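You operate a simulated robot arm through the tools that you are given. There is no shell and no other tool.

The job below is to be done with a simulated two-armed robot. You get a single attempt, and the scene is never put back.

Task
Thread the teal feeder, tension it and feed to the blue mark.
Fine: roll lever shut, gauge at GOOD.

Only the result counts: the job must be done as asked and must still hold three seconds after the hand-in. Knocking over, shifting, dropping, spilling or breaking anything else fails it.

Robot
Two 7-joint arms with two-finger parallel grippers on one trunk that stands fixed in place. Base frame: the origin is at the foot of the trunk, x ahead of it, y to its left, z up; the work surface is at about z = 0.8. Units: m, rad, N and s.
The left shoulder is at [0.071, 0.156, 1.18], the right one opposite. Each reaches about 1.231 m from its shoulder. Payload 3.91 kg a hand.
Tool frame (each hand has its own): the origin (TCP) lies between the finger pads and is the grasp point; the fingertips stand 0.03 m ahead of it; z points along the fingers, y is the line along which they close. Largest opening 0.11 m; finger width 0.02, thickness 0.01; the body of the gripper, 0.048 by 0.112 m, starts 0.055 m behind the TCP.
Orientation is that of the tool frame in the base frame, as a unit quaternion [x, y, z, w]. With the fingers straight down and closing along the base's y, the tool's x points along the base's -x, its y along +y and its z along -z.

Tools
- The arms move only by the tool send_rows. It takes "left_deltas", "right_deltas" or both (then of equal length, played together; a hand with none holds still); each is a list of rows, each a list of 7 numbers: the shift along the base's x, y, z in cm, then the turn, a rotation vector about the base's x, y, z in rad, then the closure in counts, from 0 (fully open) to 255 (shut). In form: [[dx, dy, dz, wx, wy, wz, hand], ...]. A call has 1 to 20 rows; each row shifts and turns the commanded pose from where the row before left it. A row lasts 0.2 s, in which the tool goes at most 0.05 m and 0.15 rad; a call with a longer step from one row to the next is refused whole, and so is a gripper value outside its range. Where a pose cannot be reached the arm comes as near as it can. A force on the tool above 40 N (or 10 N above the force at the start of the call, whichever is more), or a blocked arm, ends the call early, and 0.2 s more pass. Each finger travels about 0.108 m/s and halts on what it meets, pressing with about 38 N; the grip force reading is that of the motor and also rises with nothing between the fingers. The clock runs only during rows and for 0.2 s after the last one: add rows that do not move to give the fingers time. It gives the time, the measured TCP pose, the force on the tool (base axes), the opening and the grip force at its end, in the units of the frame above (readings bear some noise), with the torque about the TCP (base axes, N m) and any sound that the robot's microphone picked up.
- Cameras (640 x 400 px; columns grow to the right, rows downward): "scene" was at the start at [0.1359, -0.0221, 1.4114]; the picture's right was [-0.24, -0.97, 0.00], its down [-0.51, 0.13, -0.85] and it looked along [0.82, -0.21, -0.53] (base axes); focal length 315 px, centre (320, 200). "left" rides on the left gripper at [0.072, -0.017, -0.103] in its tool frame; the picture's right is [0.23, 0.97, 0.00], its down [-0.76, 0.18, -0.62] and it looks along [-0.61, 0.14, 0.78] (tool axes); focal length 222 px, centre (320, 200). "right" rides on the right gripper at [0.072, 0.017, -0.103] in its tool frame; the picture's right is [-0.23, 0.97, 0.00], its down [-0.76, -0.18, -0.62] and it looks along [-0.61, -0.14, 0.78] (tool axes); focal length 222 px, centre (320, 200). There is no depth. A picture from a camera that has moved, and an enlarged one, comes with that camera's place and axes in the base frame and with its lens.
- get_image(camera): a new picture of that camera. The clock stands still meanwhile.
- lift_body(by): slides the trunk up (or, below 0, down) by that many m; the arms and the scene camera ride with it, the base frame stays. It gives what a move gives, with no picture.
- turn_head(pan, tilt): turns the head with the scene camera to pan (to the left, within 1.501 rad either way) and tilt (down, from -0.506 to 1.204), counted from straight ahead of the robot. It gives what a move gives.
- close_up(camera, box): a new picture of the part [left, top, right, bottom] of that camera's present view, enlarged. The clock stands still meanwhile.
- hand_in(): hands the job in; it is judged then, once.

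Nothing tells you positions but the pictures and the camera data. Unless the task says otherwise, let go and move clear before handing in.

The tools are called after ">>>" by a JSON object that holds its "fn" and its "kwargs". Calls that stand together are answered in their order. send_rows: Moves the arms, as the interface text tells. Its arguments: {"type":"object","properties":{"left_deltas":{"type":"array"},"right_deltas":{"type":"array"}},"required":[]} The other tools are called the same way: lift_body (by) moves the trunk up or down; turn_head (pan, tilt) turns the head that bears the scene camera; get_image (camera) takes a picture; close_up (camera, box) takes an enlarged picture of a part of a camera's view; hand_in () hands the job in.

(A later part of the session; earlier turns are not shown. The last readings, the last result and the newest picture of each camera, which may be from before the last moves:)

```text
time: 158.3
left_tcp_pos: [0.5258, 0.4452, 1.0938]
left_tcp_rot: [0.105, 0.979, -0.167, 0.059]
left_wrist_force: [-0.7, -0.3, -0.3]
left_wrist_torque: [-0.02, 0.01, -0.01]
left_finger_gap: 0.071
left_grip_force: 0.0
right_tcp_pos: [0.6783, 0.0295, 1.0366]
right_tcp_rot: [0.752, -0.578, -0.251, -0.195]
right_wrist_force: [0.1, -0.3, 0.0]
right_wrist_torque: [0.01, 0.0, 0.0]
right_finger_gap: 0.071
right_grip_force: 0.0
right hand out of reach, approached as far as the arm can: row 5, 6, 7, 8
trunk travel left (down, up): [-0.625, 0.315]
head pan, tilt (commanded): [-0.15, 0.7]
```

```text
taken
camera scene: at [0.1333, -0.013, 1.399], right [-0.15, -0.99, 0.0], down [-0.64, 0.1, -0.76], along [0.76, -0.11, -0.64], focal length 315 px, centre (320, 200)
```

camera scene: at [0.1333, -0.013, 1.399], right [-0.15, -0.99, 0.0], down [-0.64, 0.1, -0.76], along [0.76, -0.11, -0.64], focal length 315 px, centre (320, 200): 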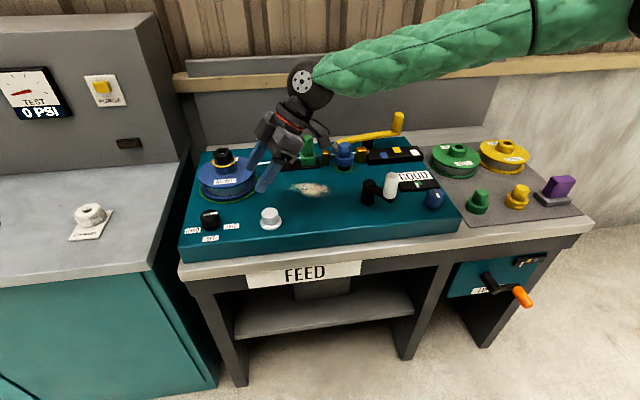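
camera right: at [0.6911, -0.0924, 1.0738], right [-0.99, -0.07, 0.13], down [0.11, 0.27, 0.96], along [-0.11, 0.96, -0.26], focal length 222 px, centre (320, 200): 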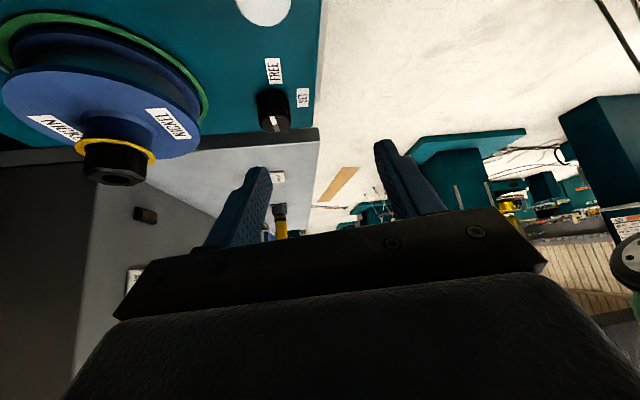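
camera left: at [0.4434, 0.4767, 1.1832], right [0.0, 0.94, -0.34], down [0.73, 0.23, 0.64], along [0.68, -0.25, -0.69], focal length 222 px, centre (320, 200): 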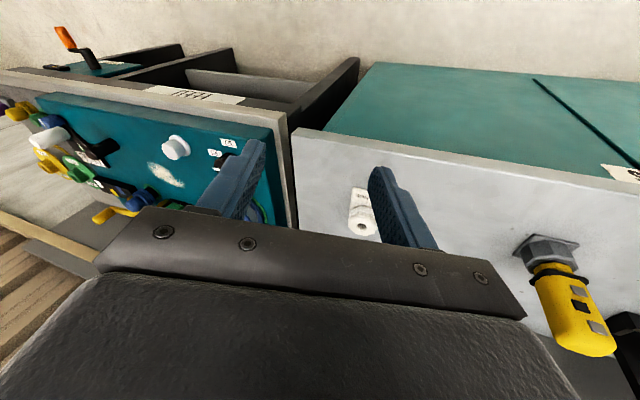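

The right arm can't get far enough over either, so the left arm it is. I'll bring the right hand back to its side, and repeat the left-arm manoeuvre that got the elbow up and over, then push it further outward this time.

>>> {"fn": "turn_head", "kwargs": {"pan": -0.5, "tilt": 0.6}}

>>> {"fn": "send_rows", "kwargs": {"left_deltas": [[-0.08, 2.5, -0.5, 0.0188, -0.0487, 0.0227, 90], [-0.08, 2.5, -0.5, 0.0188, -0.0487, 0.0227, 90], [-0.08, 2.5, -0.5, 0.0188, -0.0487, 0.0227, 90], [-0.08, 2.5, -0.5, 0.0188, -0.0487, 0.0227, 90], [-0.08, 2.5, -0.5, 0.0188, -0.0487, 0.0227, 90], [-0.08, 2.5, -0.5, 0.0188, -0.0487, 0.0227, 90], [-0.08, 2.5, -0.5, 0.0188, -0.0487, 0.0227, 90], [-0.08, 2.5, -0.5, 0.0188, -0.0487, 0.0227, 90], [-0.08, 2.5, -0.5, 0.0188, -0.0487, 0.0227, 90], [0, 0, 0, 0, 0, 0, 90], [0, 0, 0, 0, 0, 0, 90], [0, 0, 0, 0, 0, 0, 90], [0, 0, 0, 0, 0, 0, 90], [0, 0, 0, 0, 0, 0, 90], [0, 0, 0, 0, 0, 0, 90], [0, 0, 0, 0, 0, 0, 90], [0, 0, 0, 0, 0, 0, 90], [0, 0, 0, 0, 0, 0, 90], [0, 0, 0, 0, 0, 0, 90]], "right_deltas": [[0.15, -2.6, 0.5, 0, 0, -0.131, 90], [0.15, -2.6, 0.5, 0, 0, -0.131, 90], [0.15, -2.6, 0.5, 0, 0, -0.131, 90], [0.15, -2.6, 0.5, 0, 0, -0.131, 90], [0.15, -2.6, 0.5, 0, 0, -0.131, 90], [0.15, -2.6, 0.5, 0, 0, -0.131, 90], [0.15, -2.6, 0.5, 0, 0, -0.131, 90], [0.15, -2.6, 0.5, 0, 0, -0.131, 90], [0.15, -2.6, 0.5, 0, 0, -0.131, 90], [0.15, -2.6, 0.5, 0, 0, -0.131, 90], [0.15, -2.6, 0.5, 0, 0, -0.131, 90], [0.15, -2.6, 0.5, 0, 0, -0.131, 90], [0.15, -2.6, 0.5, 0, 0, -0.131, 90], [0.15, -2.6, 0.5, 0, 0, -0.131, 90], [0, -2, 0, 0, 0.129, 0, 90], [0, -2, 0, 0, 0.129, 0, 90], [0, -2, 0, 0, 0.129, 0, 90], [0, -2, 0, 0, 0.129, 0, 90], [0, -2, 0, 0, 0.128, 0, 0]]}}

>>> {"fn": "send_rows", "kwargs": {"left_deltas": [[-0.16, -1.9, 2.7, -0.0873, -0.0781, -0.0438, 90], [-0.16, -1.9, 2.7, -0.0873, -0.0781, -0.0438, 90], [-0.16, -1.9, 2.7, -0.0873, -0.0781, -0.0438, 90], [-0.16, -1.9, 2.7, -0.0873, -0.0781, -0.0438, 90], [-0.16, -1.9, 2.7, -0.0873, -0.0781, -0.0438, 90], [-0.16, -1.9, 2.7, -0.0873, -0.0781, -0.0438, 90], [-0.16, -1.9, 2.7, -0.0873, -0.0781, -0.0438, 90], [-0.16, -1.9, 2.7, -0.0873, -0.0781, -0.0438, 90], [-0.16, -1.9, 2.7, -0.0873, -0.0781, -0.0438, 90], [-0.16, -1.9, 2.7, -0.0873, -0.0781, -0.0438, 90], [-0.16, -1.9, 2.7, -0.0873, -0.0781, -0.0438, 90], [-0.16, -1.9, 2.7, -0.0873, -0.0781, -0.0438, 90], [0, 0, 1, -0.0873, -0.0781, -0.0438, 90], [0, 0, 0, 0, 0, 0, 90]]}}

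>>> {"fn": "turn_head", "kwargs": {"pan": 0.5, "tilt": 0.1}}

>>> {"fn": "get_image", "kwargs": {"camera": "scene"}}

```text
time: 159.1
left_tcp_pos: [0.5247, 0.4453, 1.0917]
left_tcp_rot: [0.104, 0.979, -0.166, 0.059]
left_wrist_force: [0.3, -0.1, -0.3]
left_wrist_torque: [0.03, 0.01, 0.0]
left_finger_gap: 0.071
left_grip_force: 0.0
right_tcp_pos: [0.6789, 0.0281, 1.0357]
right_tcp_rot: [0.752, -0.578, -0.25, -0.196]
right_wrist_force: [-1.0, -0.9, 0.7]
right_wrist_torque: [-0.02, 0.03, -0.03]
right_finger_gap: 0.0712
right_grip_force: 0.1
trunk travel left (down, up): [-0.625, 0.315]
head pan, tilt (commanded): [-0.499, 0.6]
```

```text
time: 163.1
left_tcp_pos: [0.5191, 0.668, 1.0479]
left_tcp_rot: [0.045, 0.959, -0.049, 0.276]
left_wrist_force: [0.1, 0.0, -0.3]
left_wrist_torque: [0.01, 0.04, -0.01]
left_finger_gap: 0.071
left_grip_force: 0.1
right_tcp_pos: [0.6999, -0.4373, 1.1046]
right_tcp_rot: [0.001, 1.0, -0.003, 0.0]
right_wrist_force: [-0.3, -1.0, 0.4]
right_wrist_torque: [0.0, -0.03, 0.02]
right_finger_gap: 0.1101
right_grip_force: 0.1
trunk travel left (down, up): [-0.625, 0.315]
head pan, tilt (commanded): [-0.499, 0.6]
```

```text
time: 166.1
left_tcp_pos: [0.517, 0.4369, 1.369]
left_tcp_rot: [0.158, 0.498, -0.569, 0.635]
left_wrist_force: [-1.2, -0.3, -0.1]
left_wrist_torque: [-0.02, 0.0, 0.03]
left_finger_gap: 0.0712
left_grip_force: 0.0
left hand out of reach, approached as far as the arm can: row 13
right_tcp_pos: [0.6974, -0.4377, 1.1066]
right_tcp_rot: [0.001, 1.0, -0.003, 0.002]
right_wrist_force: [-0.1, 0.6, 0.0]
right_wrist_torque: [0.02, -0.01, 0.01]
right_finger_gap: 0.11
right_grip_force: 0.0
trunk travel left (down, up): [-0.625, 0.315]
head pan, tilt (commanded): [-0.499, 0.6]
```

```text
time: 167.4
left_tcp_pos: [0.5187, 0.4401, 1.3673]
left_tcp_rot: [0.156, 0.498, -0.57, 0.634]
left_wrist_force: [-0.1, 0.2, 0.1]
left_wrist_torque: [-0.02, -0.05, -0.01]
left_finger_gap: 0.0713
left_grip_force: 0.1
right_tcp_pos: [0.7003, -0.4361, 1.1064]
right_tcp_rot: [0.001, 1.0, -0.003, 0.001]
right_wrist_force: [0.5, 0.0, 0.1]
right_wrist_torque: [-0.02, 0.0, -0.01]
right_finger_gap: 0.1101
right_grip_force: 0.0
trunk travel left (down, up): [-0.625, 0.315]
head pan, tilt (commanded): [0.499, 0.099]
```

```text
taken
camera scene: at [0.1299, 0.0439, 1.4537], right [0.48, -0.88, 0.0], down [-0.09, -0.05, -0.99], along [0.87, 0.48, -0.1], focal length 315 px, centre (320, 200)
```

scene: 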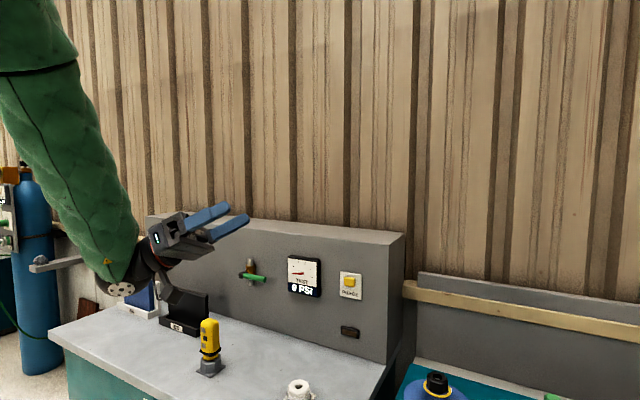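

>>> {"fn": "turn_head", "kwargs": {"pan": -0.5, "tilt": 0.6}}

>>> {"fn": "send_rows", "kwargs": {"left_deltas": [[0, 0, 0, -0.08, -0.048, 0, 90], [0, 0, 0, -0.08, -0.048, 0, 90], [0, 0, 0, -0.08, -0.048, 0, 90], [0, 0, 0, -0.08, -0.048, 0, 90], [0, 0, 0, -0.08, -0.048, 0, 90], [0, 0, 0, -0.08, -0.048, 0, 90], [0, 0, 0, -0.08, -0.048, 0, 90], [0, 0, 0, 0, 0, 0, 90]]}}

>>> {"fn": "turn_head", "kwargs": {"pan": 0.5, "tilt": 0.1}}

>>> {"fn": "get_image", "kwargs": {"camera": "scene"}}

```text
time: 168.7
left_tcp_pos: [0.5183, 0.4393, 1.3668]
left_tcp_rot: [0.156, 0.499, -0.569, 0.635]
left_wrist_force: [0.5, -0.3, -0.6]
left_wrist_torque: [0.0, 0.01, 0.05]
left_finger_gap: 0.0712
left_grip_force: 0.1
right_tcp_pos: [0.6991, -0.4366, 1.1046]
right_tcp_rot: [0.001, 1.0, -0.003, 0.0]
right_wrist_force: [-0.3, 0.5, -0.5]
right_wrist_torque: [0.03, 0.02, 0.01]
right_finger_gap: 0.1102
right_grip_force: 0.0
trunk travel left (down, up): [-0.625, 0.315]
head pan, tilt (commanded): [-0.499, 0.6]
```

```text
time: 170.5
left_tcp_pos: [0.5318, 0.4457, 1.3495]
left_tcp_rot: [0.126, 0.404, -0.604, 0.676]
left_wrist_force: [0.1, 0.8, -0.3]
left_wrist_torque: [-0.03, 0.02, 0.03]
left_finger_gap: 0.0711
left_grip_force: 0.0
left hand out of reach, approached as far as the arm can: row 1, 2, 3, 4, 5, 6, 7
right_tcp_pos: [0.6986, -0.4359, 1.1056]
right_tcp_rot: [0.001, 1.0, -0.003, 0.002]
right_wrist_force: [0.3, 0.5, -0.4]
right_wrist_torque: [0.01, -0.01, -0.01]
right_finger_gap: 0.11
right_grip_force: 0.1
trunk travel left (down, up): [-0.625, 0.315]
head pan, tilt (commanded): [-0.499, 0.6]
```

```text
time: 171.7
left_tcp_pos: [0.5314, 0.4469, 1.3494]
left_tcp_rot: [0.126, 0.404, -0.604, 0.675]
left_wrist_force: [0.9, -0.4, 0.9]
left_wrist_torque: [-0.01, -0.03, 0.05]
left_finger_gap: 0.0713
left_grip_force: 0.0
right_tcp_pos: [0.6997, -0.4372, 1.1048]
right_tcp_rot: [0.001, 1.0, -0.004, 0.001]
right_wrist_force: [-0.4, 0.2, 0.0]
right_wrist_torque: [0.0, -0.01, -0.02]
right_finger_gap: 0.11
right_grip_force: 0.2
trunk travel left (down, up): [-0.625, 0.315]
head pan, tilt (commanded): [0.499, 0.099]
```

```text
taken
camera scene: at [0.1298, 0.0438, 1.4538], right [0.48, -0.88, 0.0], down [-0.09, -0.05, -0.99], along [0.87, 0.48, -0.1], focal length 315 px, centre (320, 200)
```

scene: 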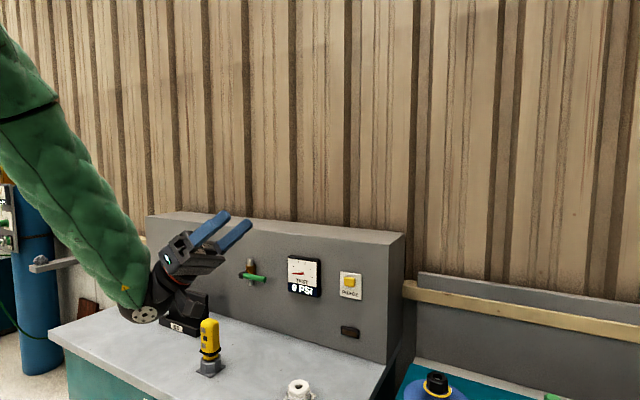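

The elbow is moving outward. I'll keep pushing the same way.

>>> {"fn": "turn_head", "kwargs": {"pan": -0.5, "tilt": 0.6}}

>>> {"fn": "send_rows", "kwargs": {"left_deltas": [[0, 0, -0.5, -0.09, -0.05, 0, 90], [0, 0, -0.5, -0.09, -0.05, 0, 90], [0, 0, -0.5, -0.09, -0.05, 0, 90], [0, 0, -0.5, -0.09, -0.05, 0, 90], [0, 0, -0.5, -0.09, -0.05, 0, 90], [0, 0, -0.5, -0.09, -0.05, 0, 90], [0, 0, -0.5, -0.09, -0.05, 0, 90], [0, 0, -0.5, -0.09, -0.05, 0, 90], [0, 0, -0.5, -0.09, -0.05, 0, 90], [0, 0, -0.5, -0.09, -0.05, 0, 90], [0, 0, -0.5, -0.09, -0.05, 0, 90], [0, 0, -0.5, -0.09, -0.05, 0, 90], [0, 0, 0, 0, 0, 0, 90]]}}

>>> {"fn": "turn_head", "kwargs": {"pan": 0.6, "tilt": 0.1}}

>>> {"fn": "get_image", "kwargs": {"camera": "scene"}}

```text
time: 173.0
left_tcp_pos: [0.5327, 0.4462, 1.3498]
left_tcp_rot: [0.125, 0.404, -0.605, 0.675]
left_wrist_force: [-0.9, 0.3, 1.1]
left_wrist_torque: [0.03, 0.04, 0.02]
left_finger_gap: 0.0713
left_grip_force: 0.0
right_tcp_pos: [0.6994, -0.4373, 1.1052]
right_tcp_rot: [0.001, 1.0, -0.004, 0.001]
right_wrist_force: [-0.2, 0.2, 0.1]
right_wrist_torque: [0.04, 0.02, -0.03]
right_finger_gap: 0.1102
right_grip_force: 0.0
trunk travel left (down, up): [-0.625, 0.315]
head pan, tilt (commanded): [-0.499, 0.6]
```

```text
time: 175.8
left_tcp_pos: [0.3492, 0.402, 1.0071]
left_tcp_rot: [-0.057, -0.105, -0.669, 0.734]
left_wrist_force: [0.2, 0.5, 0.0]
left_wrist_torque: [-0.02, -0.01, 0.0]
left_finger_gap: 0.0713
left_grip_force: 0.1
left hand out of reach, approached as far as the arm can: row 1, 2, 3, 4, 5, 6, 7, 8, 9, 10, 11, 12
right_tcp_pos: [0.6998, -0.4357, 1.1049]
right_tcp_rot: [0.001, 1.0, -0.003, 0.0]
right_wrist_force: [0.7, 0.2, -0.4]
right_wrist_torque: [0.0, -0.01, -0.02]
right_finger_gap: 0.11
right_grip_force: 0.0
trunk travel left (down, up): [-0.625, 0.315]
head pan, tilt (commanded): [-0.499, 0.6]
```

```text
time: 177.1
left_tcp_pos: [0.3495, 0.402, 1.0065]
left_tcp_rot: [-0.056, -0.104, -0.668, 0.735]
left_wrist_force: [0.0, -0.4, -0.7]
left_wrist_torque: [0.01, -0.01, 0.01]
left_finger_gap: 0.0709
left_grip_force: 0.1
right_tcp_pos: [0.699, -0.4368, 1.1056]
right_tcp_rot: [0.001, 1.0, -0.003, 0.002]
right_wrist_force: [0.7, 0.6, -0.6]
right_wrist_torque: [0.04, 0.04, 0.02]
right_finger_gap: 0.1102
right_grip_force: 0.0
trunk travel left (down, up): [-0.625, 0.315]
head pan, tilt (commanded): [0.6, 0.099]
```

```text
taken
camera scene: at [0.1248, 0.0518, 1.4538], right [0.56, -0.83, 0.0], down [-0.08, -0.06, -0.99], along [0.82, 0.56, -0.1], focal length 315 px, centre (320, 200)
```

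scene: 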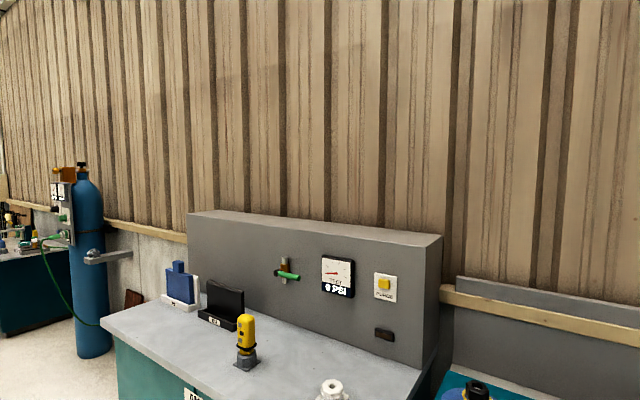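

>>> {"fn": "turn_head", "kwargs": {"pan": 0.7, "tilt": 0.9}}

>>> {"fn": "get_image", "kwargs": {"camera": "scene"}}

```text
time: 178.3
left_tcp_pos: [0.3488, 0.4016, 1.0068]
left_tcp_rot: [-0.056, -0.104, -0.668, 0.735]
left_wrist_force: [-0.2, 0.3, 0.3]
left_wrist_torque: [0.0, 0.02, -0.03]
left_finger_gap: 0.0711
left_grip_force: 0.2
right_tcp_pos: [0.6992, -0.4367, 1.105]
right_tcp_rot: [0.0, 1.0, -0.004, 0.001]
right_wrist_force: [0.0, -0.4, 1.0]
right_wrist_torque: [0.0, -0.02, -0.01]
right_finger_gap: 0.11
right_grip_force: 0.0
trunk travel left (down, up): [-0.625, 0.315]
head pan, tilt (commanded): [0.7, 0.901]
```

```text
taken
camera scene: at [0.1066, 0.0486, 1.3829], right [0.64, -0.77, 0.0], down [-0.6, -0.5, -0.62], along [0.48, 0.4, -0.78], focal length 315 px, centre (320, 200)
```

scene: 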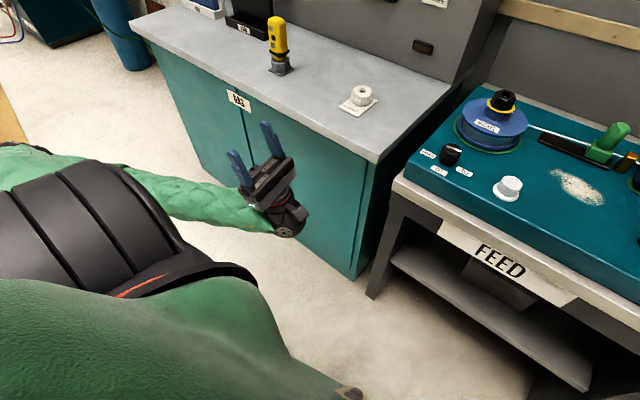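

The elbow is finally out to the left, with the hand pointing up in front. I'll now turn the hand over through the forward direction to point down, in two stages.

>>> {"fn": "turn_head", "kwargs": {"pan": -0.4, "tilt": 0.65}}

>>> {"fn": "send_rows", "kwargs": {"left_deltas": [[2.0, -0.7, 0.8, 0.0641, 0.1217, -0.0111, 90], [2.0, -0.7, 0.8, 0.0641, 0.1217, -0.0111, 90], [2.0, -0.7, 0.8, 0.0641, 0.1217, -0.0111, 90], [2.0, -0.7, 0.8, 0.0641, 0.1217, -0.0111, 90], [2.0, -0.7, 0.8, 0.0641, 0.1217, -0.0111, 90], [2.0, -0.7, 0.8, 0.0641, 0.1217, -0.0111, 90], [2.0, -0.7, 0.8, 0.0641, 0.1217, -0.0111, 90], [2.0, -0.7, 0.8, 0.0641, 0.1217, -0.0111, 90], [2.0, -0.7, 0.8, 0.0641, 0.1217, -0.0111, 90], [2.0, -0.7, 0.8, 0.0641, 0.1217, -0.0111, 90], [2.0, -0.7, 0.8, 0.0641, 0.1217, -0.0111, 90], [2.0, -0.7, 0.8, 0.0641, 0.1217, -0.0111, 90], [0, 0, 0, 0, 0, 0, 90]]}}

>>> {"fn": "turn_head", "kwargs": {"pan": 0.4, "tilt": 0.8}}

>>> {"fn": "get_image", "kwargs": {"camera": "scene"}}

```text
time: 179.6
left_tcp_pos: [0.349, 0.4028, 1.0063]
left_tcp_rot: [-0.058, -0.103, -0.669, 0.734]
left_wrist_force: [-0.6, -0.8, -0.2]
left_wrist_torque: [0.01, 0.03, -0.02]
left_finger_gap: 0.0711
left_grip_force: 0.1
right_tcp_pos: [0.6988, -0.4362, 1.1062]
right_tcp_rot: [0.001, 1.0, -0.004, 0.001]
right_wrist_force: [-0.5, -0.1, -0.6]
right_wrist_torque: [-0.02, 0.0, -0.01]
right_finger_gap: 0.1099
right_grip_force: 0.1
trunk travel left (down, up): [-0.625, 0.315]
head pan, tilt (commanded): [-0.4, 0.649]
```

```text
time: 182.4
left_tcp_pos: [0.5142, 0.3684, 0.967]
left_tcp_rot: [-0.226, 0.637, -0.496, 0.545]
left_wrist_force: [-0.6, -0.6, 0.2]
left_wrist_torque: [0.0, 0.04, -0.02]
left_finger_gap: 0.0711
left_grip_force: 0.1
left hand out of reach, approached as far as the arm can: row 5, 6, 7, 8, 9, 10, 11, 12
right_tcp_pos: [0.6989, -0.4365, 1.105]
right_tcp_rot: [0.001, 1.0, -0.002, 0.0]
right_wrist_force: [-1.0, 0.6, -0.4]
right_wrist_torque: [-0.03, 0.02, -0.01]
right_finger_gap: 0.11
right_grip_force: 0.0
trunk travel left (down, up): [-0.625, 0.315]
head pan, tilt (commanded): [-0.4, 0.649]
```

```text
time: 183.5
left_tcp_pos: [0.515, 0.3678, 0.968]
left_tcp_rot: [-0.227, 0.636, -0.497, 0.545]
left_wrist_force: [0.3, 0.3, -0.1]
left_wrist_torque: [0.0, -0.01, -0.01]
left_finger_gap: 0.0712
left_grip_force: 0.1
right_tcp_pos: [0.7, -0.4363, 1.1058]
right_tcp_rot: [0.001, 1.0, -0.004, 0.001]
right_wrist_force: [0.3, -0.1, 0.1]
right_wrist_torque: [-0.01, 0.0, -0.02]
right_finger_gap: 0.11
right_grip_force: 0.0
trunk travel left (down, up): [-0.625, 0.315]
head pan, tilt (commanded): [0.4, 0.799]
```

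```text
taken
camera scene: at [0.1231, 0.0314, 1.3908], right [0.39, -0.92, 0.0], down [-0.66, -0.28, -0.7], along [0.64, 0.27, -0.72], focal length 315 px, centre (320, 200)
```

scene: 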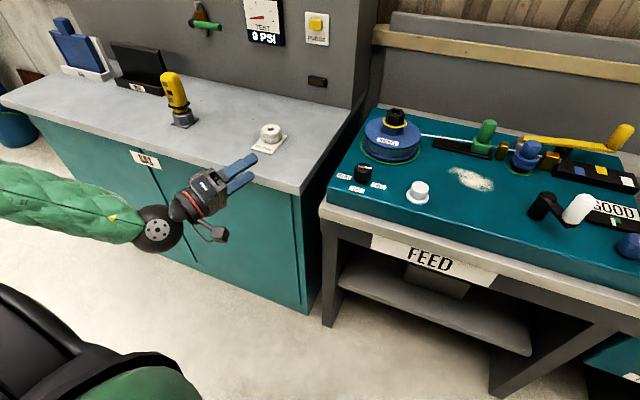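

The elbow is clearly out to the left now. I'll finish turning the hand straight down while rising.

>>> {"fn": "turn_head", "kwargs": {"pan": -0.4, "tilt": 0.65}}

>>> {"fn": "send_rows", "kwargs": {"left_deltas": [[0.2, 0, 1.3, 0.0598, 0.113, -0.0105, 90], [0.2, 0, 1.3, 0.0598, 0.113, -0.0105, 90], [0.2, 0, 1.3, 0.0598, 0.113, -0.0105, 90], [0.2, 0, 1.3, 0.0598, 0.113, -0.0105, 90], [0.2, 0, 1.3, 0.0598, 0.113, -0.0105, 90], [0.2, 0, 1.3, 0.0598, 0.113, -0.0105, 90], [0.2, 0, 1.3, 0.0598, 0.113, -0.0105, 90], [0.2, 0, 1.3, 0.0598, 0.113, -0.0105, 90], [0.2, 0, 1.3, 0.0598, 0.113, -0.0105, 90], [0.2, 0, 1.3, 0.0598, 0.113, -0.0105, 90], [0.2, 0, 1.3, 0.0598, 0.113, -0.0105, 90], [0.2, 0, 1.3, 0.0598, 0.113, -0.0105, 90], [0.2, 0, 1.3, 0.0598, 0.113, -0.0105, 90], [0, 0, 0, 0, 0, 0, 90]]}}

>>> {"fn": "turn_head", "kwargs": {"pan": 0.4, "tilt": 0.6}}

>>> {"fn": "get_image", "kwargs": {"camera": "scene"}}

```text
time: 184.7
left_tcp_pos: [0.5141, 0.3686, 0.9666]
left_tcp_rot: [-0.228, 0.636, -0.496, 0.545]
left_wrist_force: [0.2, 0.4, -0.3]
left_wrist_torque: [0.01, -0.05, -0.02]
left_finger_gap: 0.0711
left_grip_force: 0.1
right_tcp_pos: [0.7001, -0.4369, 1.1075]
right_tcp_rot: [0.002, 1.0, -0.003, 0.001]
right_wrist_force: [-0.3, 0.1, -0.1]
right_wrist_torque: [0.01, 0.02, -0.02]
right_finger_gap: 0.11
right_grip_force: 0.2
trunk travel left (down, up): [-0.625, 0.315]
head pan, tilt (commanded): [-0.4, 0.649]
```

```text
time: 187.7
left_tcp_pos: [0.4609, 0.4689, 0.993]
left_tcp_rot: [-0.254, 0.964, -0.031, 0.073]
left_wrist_force: [-0.3, 0.3, 0.0]
left_wrist_torque: [-0.05, 0.0, -0.02]
left_finger_gap: 0.0712
left_grip_force: 0.1
left hand out of reach, approached as far as the arm can: row 1, 2, 3, 4, 5, 6, 7, 8, 9, 10, 11
right_tcp_pos: [0.6978, -0.4356, 1.1077]
right_tcp_rot: [0.0, 1.0, -0.004, 0.002]
right_wrist_force: [-0.1, 1.0, 0.5]
right_wrist_torque: [-0.01, -0.03, -0.02]
right_finger_gap: 0.11
right_grip_force: 0.0
trunk travel left (down, up): [-0.625, 0.315]
head pan, tilt (commanded): [-0.4, 0.649]
```

```text
time: 188.8
left_tcp_pos: [0.4614, 0.4675, 0.9926]
left_tcp_rot: [-0.254, 0.964, -0.03, 0.074]
left_wrist_force: [-0.2, -0.3, 0.3]
left_wrist_torque: [-0.01, -0.01, -0.02]
left_finger_gap: 0.0711
left_grip_force: 0.0
right_tcp_pos: [0.6996, -0.4356, 1.1067]
right_tcp_rot: [0.001, 1.0, -0.004, 0.002]
right_wrist_force: [-0.4, -0.7, 0.3]
right_wrist_torque: [0.0, -0.02, 0.0]
right_finger_gap: 0.11
right_grip_force: 0.2
trunk travel left (down, up): [-0.625, 0.315]
head pan, tilt (commanded): [0.4, 0.6]
```

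```text
taken
camera scene: at [0.1302, 0.0344, 1.4077], right [0.39, -0.92, 0.0], down [-0.52, -0.22, -0.82], along [0.76, 0.32, -0.57], focal length 315 px, centre (320, 200)
```

scene: 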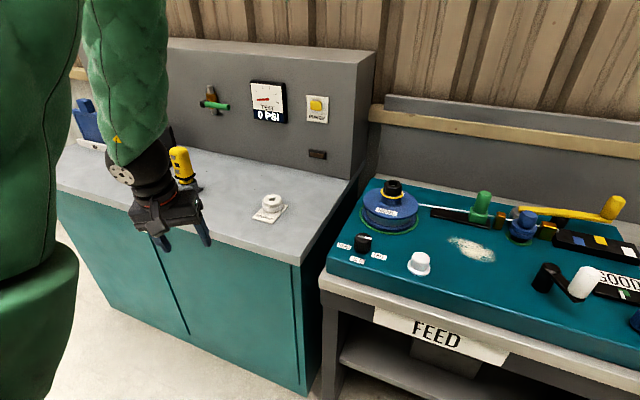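

The hand is straight down at the right yaw, with the elbow up on the outer side. I'll try moving toward the knob now.

>>> {"fn": "turn_head", "kwargs": {"pan": -0.4, "tilt": 0.65}}

>>> {"fn": "send_rows", "kwargs": {"left_deltas": [[1.5, -0.5, 0.8, 0, 0, 0, 90], [1.5, -0.5, 0.8, 0, 0, 0, 90], [1.5, -0.5, 0.8, 0, 0, 0, 90], [1.5, -0.5, 0.8, 0, 0, 0, 90], [1.5, -1, 0.8, 0, 0, 0, 90], [1.5, -1, 0.8, 0, 0, 0, 90], [1.5, -1, 0.8, 0, 0, 0, 90], [0, 0, 0, 0, 0, 0, 90]]}}

>>> {"fn": "turn_head", "kwargs": {"pan": 0.4, "tilt": 0.5}}

>>> {"fn": "get_image", "kwargs": {"camera": "scene"}}

```text
time: 189.9
left_tcp_pos: [0.4626, 0.4687, 0.9933]
left_tcp_rot: [-0.252, 0.964, -0.031, 0.073]
left_wrist_force: [0.2, -0.6, -0.2]
left_wrist_torque: [0.03, 0.02, -0.01]
left_finger_gap: 0.0713
left_grip_force: 0.1
right_tcp_pos: [0.6992, -0.4362, 1.106]
right_tcp_rot: [0.001, 1.0, -0.003, 0.002]
right_wrist_force: [-0.7, 0.2, -0.2]
right_wrist_torque: [0.0, -0.03, 0.01]
right_finger_gap: 0.1102
right_grip_force: 0.0
trunk travel left (down, up): [-0.625, 0.315]
head pan, tilt (commanded): [-0.4, 0.649]
```

```text
time: 191.9
left_tcp_pos: [0.5478, 0.4422, 1.0236]
left_tcp_rot: [-0.293, 0.952, -0.064, 0.053]
left_wrist_force: [-0.4, 0.2, -0.3]
left_wrist_torque: [-0.01, -0.02, -0.03]
left_finger_gap: 0.071
left_grip_force: 0.0
right_tcp_pos: [0.6999, -0.4361, 1.1062]
right_tcp_rot: [0.001, 1.0, -0.004, 0.002]
right_wrist_force: [0.0, 0.0, 0.4]
right_wrist_torque: [-0.03, 0.01, 0.03]
right_finger_gap: 0.1102
right_grip_force: 0.0
trunk travel left (down, up): [-0.625, 0.315]
head pan, tilt (commanded): [-0.4, 0.649]
stopped in row 8 (left hand): the arm was blocked; the commanded pose is now the measured one
```

```text
time: 193.1
left_tcp_pos: [0.5496, 0.4425, 1.025]
left_tcp_rot: [-0.292, 0.953, -0.064, 0.053]
left_wrist_force: [0.2, 0.6, 0.3]
left_wrist_torque: [0.0, 0.0, 0.01]
left_finger_gap: 0.0713
left_grip_force: 0.1
right_tcp_pos: [0.7005, -0.4377, 1.1062]
right_tcp_rot: [0.002, 1.0, -0.002, 0.0]
right_wrist_force: [-0.7, -0.6, -0.2]
right_wrist_torque: [-0.02, 0.03, -0.02]
right_finger_gap: 0.1097
right_grip_force: 0.1
trunk travel left (down, up): [-0.625, 0.315]
head pan, tilt (commanded): [0.4, 0.499]
```

```text
taken
camera scene: at [0.1328, 0.035, 1.4167], right [0.39, -0.92, 0.0], down [-0.44, -0.19, -0.88], along [0.81, 0.34, -0.48], focal length 315 px, centre (320, 200)
```

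scene: 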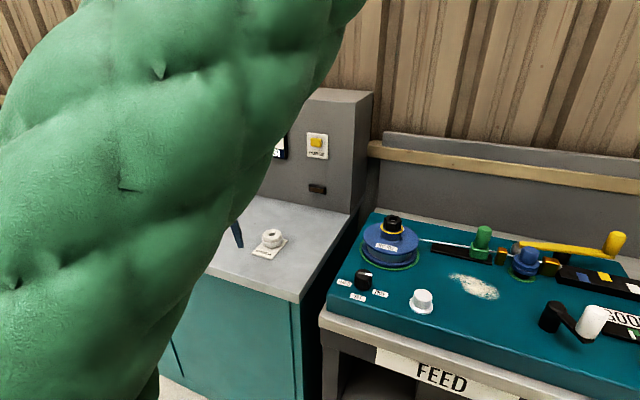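

Hand-down, the elbow keeps rolling inside, but a hand leaning in from the left side would reach the knob with the wrist still far enough out. I'll turn the left hand to lean right and down, keeping clear above the gas bench (top at about z 0.84).

>>> {"fn": "turn_head", "kwargs": {"pan": -0.4, "tilt": 0.65}}

>>> {"fn": "send_rows", "kwargs": {"left_deltas": [[0.3, 0.5, 0.3, -0.0065, -0.0496, -0.1183, 90], [0.3, 0.5, 0.3, -0.0065, -0.0496, -0.1183, 90], [0.3, 0.5, 0.3, -0.0065, -0.0496, -0.1183, 90], [0.3, 0.5, 0.3, -0.0065, -0.0496, -0.1183, 90], [0.3, 0, 0.3, -0.0065, -0.0496, -0.1183, 90], [0.3, 0, 0.3, -0.0065, -0.0496, -0.1183, 90], [0.3, 0, 0.3, -0.0065, -0.0496, -0.1183, 90], [0.3, 0, 0.3, -0.0065, -0.0496, -0.1183, 90], [0.3, 0, 0.3, -0.0065, -0.0496, -0.1183, 90], [0.3, 0, 0.3, -0.0065, -0.0496, -0.1183, 90], [0.3, 0, 0.3, -0.0065, -0.0496, -0.1183, 90], [0.3, 0, 0.3, -0.0065, -0.0496, -0.1183, 90], [0.3, 0, 0.3, -0.0065, -0.0496, -0.1183, 90], [0.3, 0, 0.3, -0.0065, -0.0496, -0.1183, 90], [0.3, 0, 0.3, -0.0065, -0.0496, -0.1183, 90], [0, 0, 0, 0, 0, 0, 90]]}}

>>> {"fn": "get_image", "kwargs": {"camera": "left"}}

>>> {"fn": "get_image", "kwargs": {"camera": "scene"}}

```text
time: 194.2
left_tcp_pos: [0.5483, 0.4425, 1.0247]
left_tcp_rot: [-0.292, 0.953, -0.064, 0.053]
left_wrist_force: [0.0, 0.2, -0.4]
left_wrist_torque: [0.0, 0.0, -0.01]
left_finger_gap: 0.0711
left_grip_force: 0.1
right_tcp_pos: [0.7002, -0.4365, 1.1053]
right_tcp_rot: [0.001, 1.0, -0.003, 0.001]
right_wrist_force: [-0.2, 0.2, 0.0]
right_wrist_torque: [0.0, 0.02, 0.0]
right_finger_gap: 0.1099
right_grip_force: 0.0
trunk travel left (down, up): [-0.625, 0.315]
head pan, tilt (commanded): [-0.4, 0.649]
```

```text
time: 197.6
left_tcp_pos: [0.5946, 0.4622, 1.071]
left_tcp_rot: [0.573, 0.744, -0.208, 0.274]
left_wrist_force: [-0.2, -0.9, -0.8]
left_wrist_torque: [-0.03, -0.08, 0.01]
left_finger_gap: 0.0712
left_grip_force: 0.0
right_tcp_pos: [0.7, -0.4365, 1.1062]
right_tcp_rot: [0.001, 1.0, -0.003, 0.001]
right_wrist_force: [0.0, -0.4, 0.5]
right_wrist_torque: [0.0, 0.02, 0.0]
right_finger_gap: 0.1101
right_grip_force: 0.0
trunk travel left (down, up): [-0.625, 0.315]
head pan, tilt (commanded): [-0.4, 0.649]
```

```text
taken
camera left: at [0.5467, 0.5742, 1.1026], right [0.9, 0.42, -0.14], down [0.21, -0.13, 0.97], along [0.39, -0.9, -0.2], focal length 222 px, centre (320, 200)
```

left: 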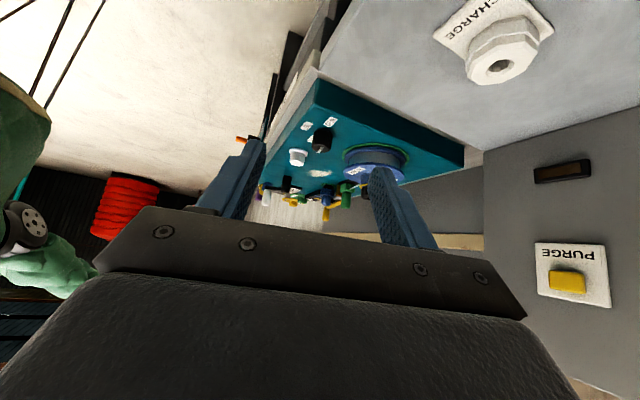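

```text
taken
camera scene: at [0.1288, -0.0342, 1.4034], right [-0.39, -0.92, 0.0], down [-0.56, 0.24, -0.8], along [0.73, -0.31, -0.6], focal length 315 px, centre (320, 200)
```

scene: 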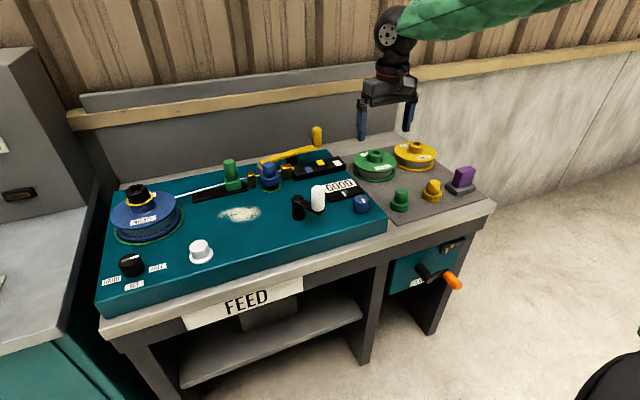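

That worked exactly, with no reach trouble. I'll move to a stand-off point in line with the knob.

>>> {"fn": "send_rows", "kwargs": {"left_deltas": [[0.9, -2.2, -0.4, 0, 0, 0, 90], [0.9, -2.2, -0.4, 0, 0, 0, 90], [0.9, -2.2, -0.4, 0, 0, 0, 90], [0.9, -2.2, -0.4, 0, 0, 0, 90], [0.9, -2.2, -0.4, 0, 0, 0, 90], [0.9, -2.2, -0.4, 0, 0, 0, 90], [0.9, -2.2, -0.4, 0, 0, 0, 90], [0.9, -2.2, -0.4, 0, 0, 0, 90], [0, 0, 0, 0, 0, 0, 90]]}}

>>> {"fn": "get_image", "kwargs": {"camera": "left"}}

>>> {"fn": "get_image", "kwargs": {"camera": "scene"}}

```text
time: 199.8
left_tcp_pos: [0.6506, 0.2993, 0.9929]
left_tcp_rot: [0.552, 0.761, -0.232, 0.251]
left_wrist_force: [0.6, 1.0, 0.1]
left_wrist_torque: [0.0, 0.0, 0.01]
left_finger_gap: 0.0715
left_grip_force: 0.1
right_tcp_pos: [0.6991, -0.436, 1.1052]
right_tcp_rot: [0.001, 1.0, -0.003, 0.001]
right_wrist_force: [0.2, -0.2, 0.0]
right_wrist_torque: [0.01, -0.01, -0.01]
right_finger_gap: 0.1098
right_grip_force: 0.0
trunk travel left (down, up): [-0.625, 0.315]
head pan, tilt (commanded): [-0.4, 0.649]
stopped in row 9 (left hand): the arm was blocked; the commanded pose is now the measured one
```

```text
taken
camera left: at [0.6039, 0.4107, 1.0266], right [0.87, 0.44, -0.22], down [0.29, -0.11, 0.95], along [0.39, -0.89, -0.23], focal length 222 px, centre (320, 200)
```

left: 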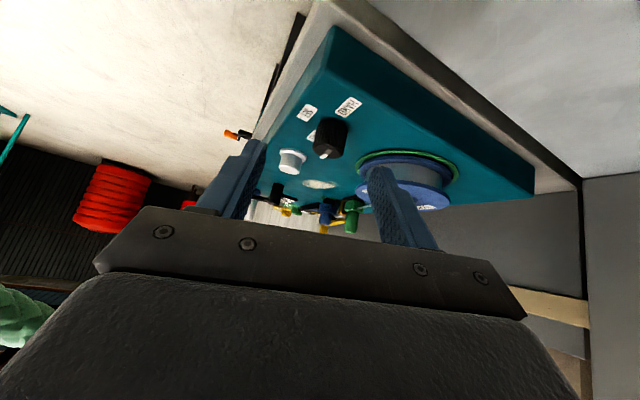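

```text
taken
camera scene: at [0.1293, -0.0341, 1.4033], right [-0.39, -0.92, 0.0], down [-0.56, 0.24, -0.8], along [0.73, -0.31, -0.61], focal length 315 px, centre (320, 200)
```

scene: 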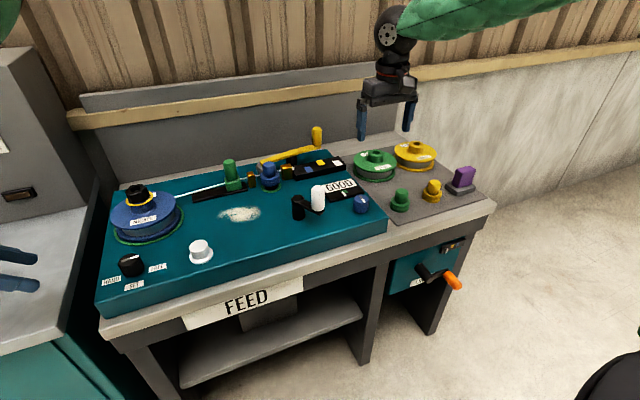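

>>> {"fn": "send_rows", "kwargs": {"left_deltas": [[0.8, -1.0, -0.7, 0, 0, 0, 90], [0.8, -1.0, -0.7, 0, 0, 0, 90], [0.8, -1.0, -0.7, 0, 0, 0, 90], [0.8, -1.0, -0.7, 0, 0, 0, 90], [0.8, -1.0, -0.7, 0, 0, 0, 90], [0.4, -1.0, -0.5, 0, 0, 0, 90], [0, 0, 0, 0, 0, 0, 90]]}}

>>> {"fn": "get_image", "kwargs": {"camera": "left"}}

>>> {"fn": "get_image", "kwargs": {"camera": "scene"}}

```text
time: 201.4
left_tcp_pos: [0.694, 0.2415, 0.9462]
left_tcp_rot: [0.549, 0.763, -0.234, 0.247]
left_wrist_force: [-0.5, -0.8, 0.4]
left_wrist_torque: [-0.01, 0.0, 0.02]
left_finger_gap: 0.0713
left_grip_force: 0.0
right_tcp_pos: [0.6997, -0.4365, 1.1057]
right_tcp_rot: [0.001, 1.0, -0.003, 0.001]
right_wrist_force: [-0.7, -0.7, -0.2]
right_wrist_torque: [0.0, -0.01, 0.05]
right_finger_gap: 0.1099
right_grip_force: 0.0
trunk travel left (down, up): [-0.625, 0.315]
head pan, tilt (commanded): [-0.4, 0.649]
```

```text
taken
camera left: at [0.6452, 0.3534, 0.981], right [0.87, 0.44, -0.23], down [0.3, -0.11, 0.95], along [0.4, -0.89, -0.23], focal length 222 px, centre (320, 200)
```

left: 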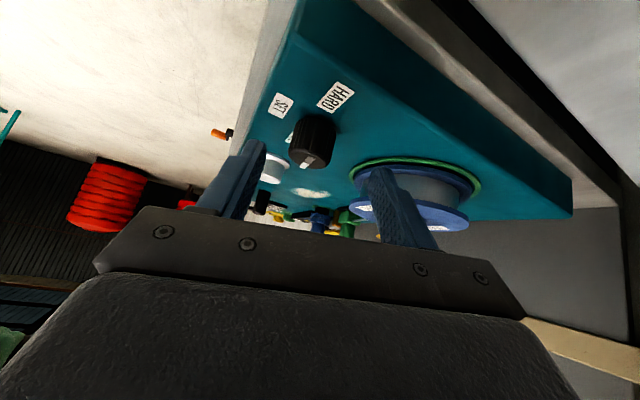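

```text
taken
camera scene: at [0.1289, -0.0341, 1.4034], right [-0.39, -0.92, 0.0], down [-0.56, 0.24, -0.8], along [0.73, -0.31, -0.6], focal length 315 px, centre (320, 200)
```

scene: 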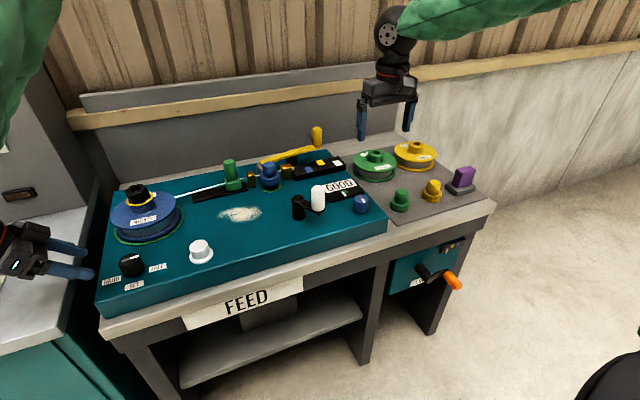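

The knob is at (0.708, 0.165), between the left fingers' line of approach. I'll advance onto it.

>>> {"fn": "send_rows", "kwargs": {"left_deltas": [[0.35, -1.6, -1.0, 0, 0, 0, 90], [0.35, -1.6, -1.0, 0, 0, 0, 90], [0.35, -1.6, -1.0, 0, 0, 0, 90], [0.3, -1.5, -1.0, 0, 0, 0, 90], [0, -1.2, -1.0, 0, 0, 0, 90], [0, 0, 0, 0, 0, 0, 90]]}}

>>> {"fn": "get_image", "kwargs": {"camera": "left"}}

>>> {"fn": "close_up", "kwargs": {"camera": "scene", "box": [60, 190, 220, 320]}}

```text
time: 202.8
left_tcp_pos: [0.7252, 0.2253, 0.901]
left_tcp_rot: [0.554, 0.76, -0.23, 0.249]
left_wrist_force: [0.9, 0.4, 0.0]
left_wrist_torque: [-0.02, 0.0, 0.02]
left_finger_gap: 0.0711
left_grip_force: 0.0
left hand out of reach, approached as far as the arm can: row 1, 2, 3, 4, 5
right_tcp_pos: [0.6995, -0.4373, 1.1057]
right_tcp_rot: [0.001, 1.0, -0.003, 0.002]
right_wrist_force: [0.2, 0.3, 0.3]
right_wrist_torque: [0.01, -0.01, 0.02]
right_finger_gap: 0.1102
right_grip_force: 0.2
trunk travel left (down, up): [-0.625, 0.315]
head pan, tilt (commanded): [-0.4, 0.649]
```

```text
taken
camera left: at [0.6779, 0.3363, 0.9356], right [0.87, 0.44, -0.21], down [0.29, -0.11, 0.95], along [0.39, -0.89, -0.23], focal length 222 px, centre (320, 200)
```

left: 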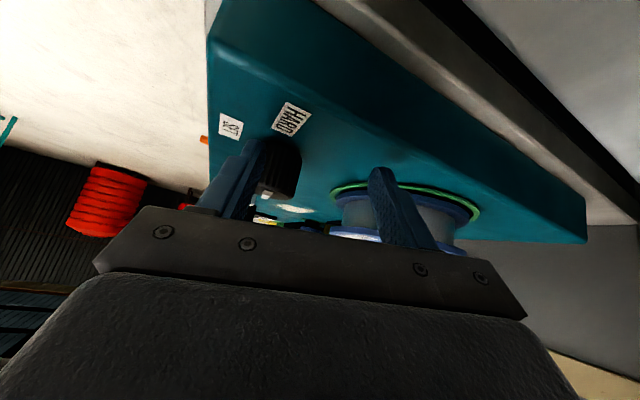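

```text
3.08 times, centred on (140, 255) of scene
camera zoom: at [0.1287, -0.0343, 1.4034], right [-0.39, -0.92, 0.0], down [-0.56, 0.24, -0.8], along [0.73, -0.31, -0.6], focal length 968 px, centre (874, 31)
```

zoom: 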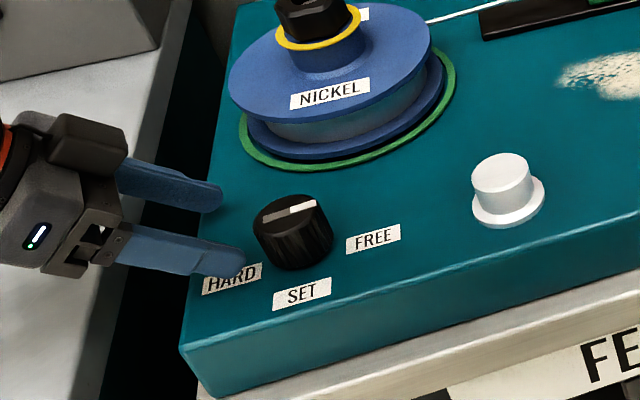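

I'm about 6 cm short, so a flatter lean will cover it. I'll back off slightly, lean the hand another 0.3 rad, and approach again.

>>> {"fn": "send_rows", "kwargs": {"left_deltas": [[-0.8, 1.2, 1.0, 0, 0, 0, 90], [-0.8, 1.2, 1.0, -0.097, -0.026, 0, 90], [-0.8, 1.2, 0.7, -0.097, -0.026, 0, 90], [-0.6, 0.5, 0.3, -0.097, -0.026, 0, 90], [0, -1.2, -0.2, 0, 0, 0, 90], [0.2, -1.2, -0.3, 0, 0, 0, 90], [0.2, -1.2, -0.3, 0, 0, 0, 90], [0, 0, 0, 0, 0, 0, 90]]}}

>>> {"fn": "get_image", "kwargs": {"camera": "left"}}

>>> {"fn": "close_up", "kwargs": {"camera": "scene", "box": [40, 190, 220, 320]}}

```text
time: 204.6
left_tcp_pos: [0.6987, 0.2306, 0.9227]
left_tcp_rot: [0.519, 0.709, -0.315, 0.359]
left_wrist_force: [-0.4, -0.1, -0.5]
left_wrist_torque: [0.03, -0.03, -0.01]
left_finger_gap: 0.0712
left_grip_force: 0.1
right_tcp_pos: [0.6985, -0.436, 1.1052]
right_tcp_rot: [0.0, 1.0, -0.003, 0.001]
right_wrist_force: [0.3, -0.1, 0.5]
right_wrist_torque: [-0.01, -0.01, 0.03]
right_finger_gap: 0.1102
right_grip_force: 0.0
trunk travel left (down, up): [-0.625, 0.315]
head pan, tilt (commanded): [-0.4, 0.649]
```

```text
taken
camera left: at [0.6507, 0.3463, 0.92], right [0.89, 0.37, -0.26], down [0.22, 0.17, 0.96], along [0.4, -0.91, 0.07], focal length 222 px, centre (320, 200)
```

left: 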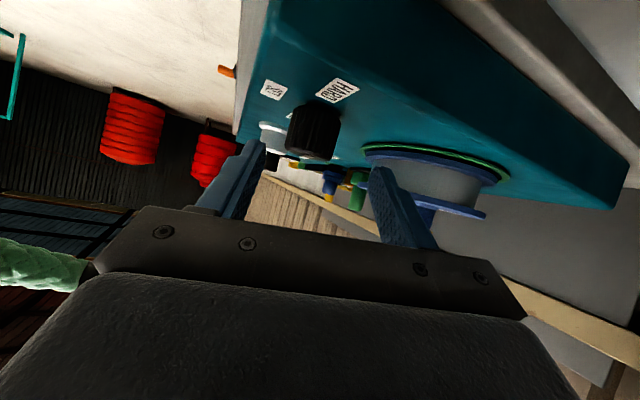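

```text
3.08 times, centred on (130, 255) of scene
camera zoom: at [0.1291, -0.0341, 1.4033], right [-0.39, -0.92, 0.0], down [-0.56, 0.24, -0.8], along [0.73, -0.31, -0.61], focal length 968 px, centre (905, 31)
```

zoom: 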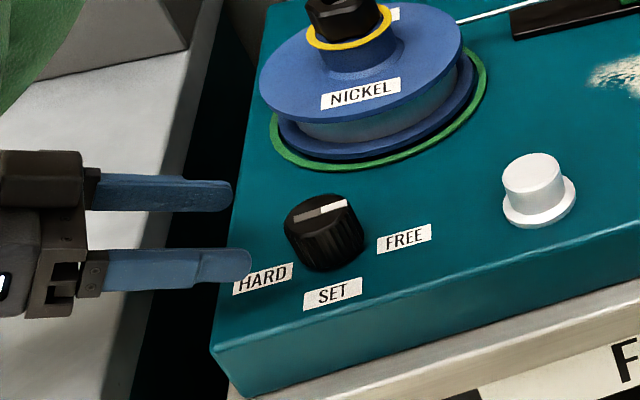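

>>> {"fn": "send_rows", "kwargs": {"left_deltas": [[0.2, -1.3, -0.6, 0, 0, 0, 90], [0.2, -1.3, -0.6, 0, 0, 0, 90], [0.2, -1.3, -0.7, 0, 0, 0, 90], [0.2, -1.3, -0.7, 0, 0, 0, 90], [0.1, -1.3, -0.7, 0, 0, 0, 90], [0, 0, 0, 0, 0, 0, 90]]}}

>>> {"fn": "get_image", "kwargs": {"camera": "left"}}

>>> {"fn": "close_up", "kwargs": {"camera": "scene", "box": [40, 190, 220, 320]}}

```text
time: 206.0
left_tcp_pos: [0.7134, 0.1909, 0.8882]
left_tcp_rot: [0.52, 0.709, -0.316, 0.357]
left_wrist_force: [0.1, -1.0, 0.4]
left_wrist_torque: [-0.02, -0.05, -0.03]
left_finger_gap: 0.0713
left_grip_force: 0.1
left hand out of reach, approached as far as the arm can: row 3, 4, 5
right_tcp_pos: [0.6985, -0.4365, 1.106]
right_tcp_rot: [0.002, 1.0, -0.003, 0.001]
right_wrist_force: [-0.4, 0.1, 0.0]
right_wrist_torque: [0.02, 0.0, 0.04]
right_finger_gap: 0.1103
right_grip_force: 0.1
trunk travel left (down, up): [-0.625, 0.315]
head pan, tilt (commanded): [-0.4, 0.649]
```

```text
taken
camera left: at [0.6655, 0.3063, 0.8848], right [0.89, 0.37, -0.26], down [0.22, 0.17, 0.96], along [0.4, -0.91, 0.07], focal length 222 px, centre (320, 200)
```

left: 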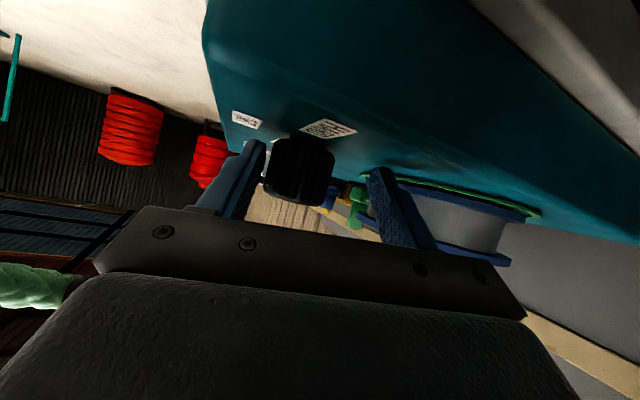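

```text
3.08 times, centred on (130, 255) of scene
camera zoom: at [0.1289, -0.0342, 1.4033], right [-0.39, -0.92, 0.0], down [-0.56, 0.24, -0.8], along [0.73, -0.31, -0.6], focal length 968 px, centre (905, 31)
```

zoom: 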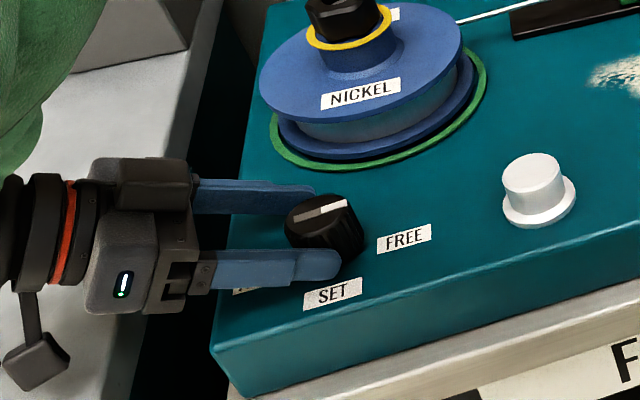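

The fingertips just reach the knob's middle. I'll raise slightly, lean a bit more, and shift 1 cm in −x to centre it.

>>> {"fn": "send_rows", "kwargs": {"left_deltas": [[-0.4, 0.2, 0.4, -0.06, -0.016, 0, 90], [-0.4, 0, 0.4, -0.06, -0.016, 0, 90], [-0.3, -0.5, 0, 0, 0, 0, 90], [0, -0.7, 0, 0, 0, 0, 90], [0, -0.7, 0, 0, 0, 0, 90], [0, 0, 0, 0, 0, 0, 90]]}}

>>> {"fn": "get_image", "kwargs": {"camera": "left"}}

>>> {"fn": "close_up", "kwargs": {"camera": "scene", "box": [40, 190, 220, 320]}}

```text
time: 207.4
left_tcp_pos: [0.7044, 0.181, 0.8943]
left_tcp_rot: [0.503, 0.682, -0.349, 0.399]
left_wrist_force: [-1.3, -0.3, 0.1]
left_wrist_torque: [-0.01, 0.01, 0.02]
left_finger_gap: 0.0712
left_grip_force: 0.1
left hand out of reach, approached as far as the arm can: row 5
right_tcp_pos: [0.6981, -0.437, 1.1054]
right_tcp_rot: [0.001, 1.0, -0.003, 0.001]
right_wrist_force: [0.2, 0.5, 0.6]
right_wrist_torque: [-0.02, 0.02, 0.02]
right_finger_gap: 0.1098
right_grip_force: 0.1
trunk travel left (down, up): [-0.625, 0.315]
head pan, tilt (commanded): [-0.4, 0.649]
```

```text
taken
camera left: at [0.6566, 0.2957, 0.876], right [0.9, 0.33, -0.28], down [0.19, 0.28, 0.94], along [0.39, -0.9, 0.19], focal length 222 px, centre (320, 200)
```

left: 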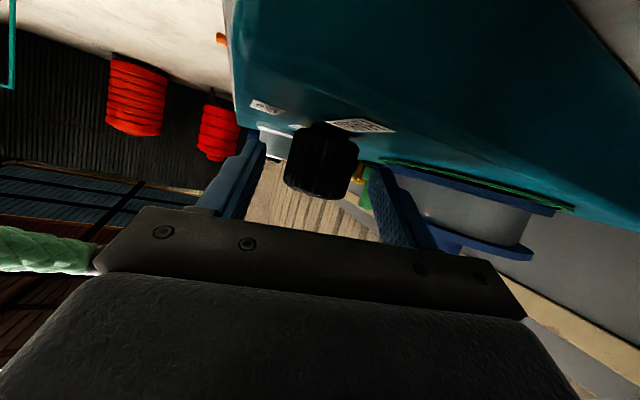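

```text
3.08 times, centred on (130, 255) of scene
camera zoom: at [0.1289, -0.0342, 1.4033], right [-0.39, -0.92, 0.0], down [-0.56, 0.24, -0.8], along [0.73, -0.31, -0.6], focal length 968 px, centre (905, 31)
```

zoom: 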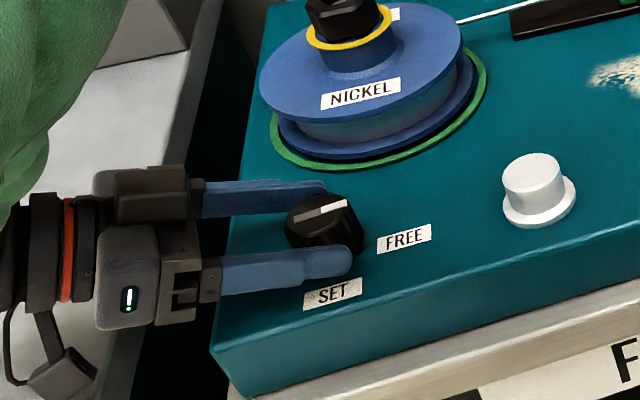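

The fingers straddle the knob with the tips past its centre. I'll close on it.

>>> {"fn": "send_rows", "kwargs": {"left_deltas": [[0, 0, 0, 0, 0, 0, 140], [0, 0, 0, 0, 0, 0, 180], [0, 0, 0, 0, 0, 0, 230], [0, 0, 0, 0, 0, 0, 230]]}}

>>> {"fn": "close_up", "kwargs": {"camera": "scene", "box": [40, 190, 220, 320]}}

```text
time: 208.4
left_tcp_pos: [0.7038, 0.1803, 0.8947]
left_tcp_rot: [0.503, 0.682, -0.35, 0.399]
left_wrist_force: [-8.9, -2.4, -3.2]
left_wrist_torque: [0.17, -1.02, -0.17]
left_finger_gap: 0.0429
left_grip_force: 45.3
right_tcp_pos: [0.6994, -0.4369, 1.1063]
right_tcp_rot: [0.001, 1.0, -0.003, 0.002]
right_wrist_force: [0.1, 0.3, 0.1]
right_wrist_torque: [-0.02, 0.02, -0.01]
right_finger_gap: 0.11
right_grip_force: 0.0
trunk travel left (down, up): [-0.625, 0.315]
head pan, tilt (commanded): [-0.4, 0.649]
```

```text
3.08 times, centred on (130, 255) of scene
camera zoom: at [0.1285, -0.0344, 1.4033], right [-0.39, -0.92, 0.0], down [-0.56, 0.24, -0.8], along [0.73, -0.31, -0.6], focal length 968 px, centre (905, 31)
```

zoom: 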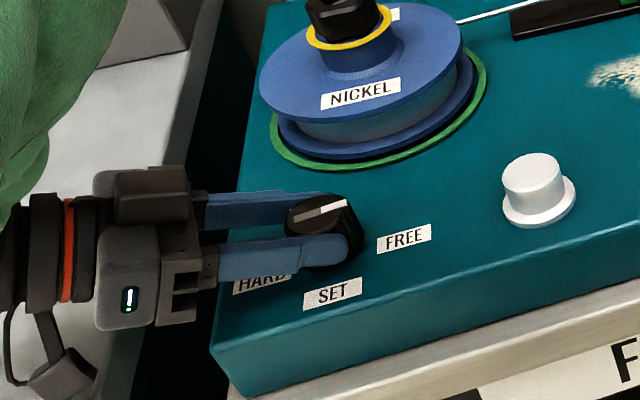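

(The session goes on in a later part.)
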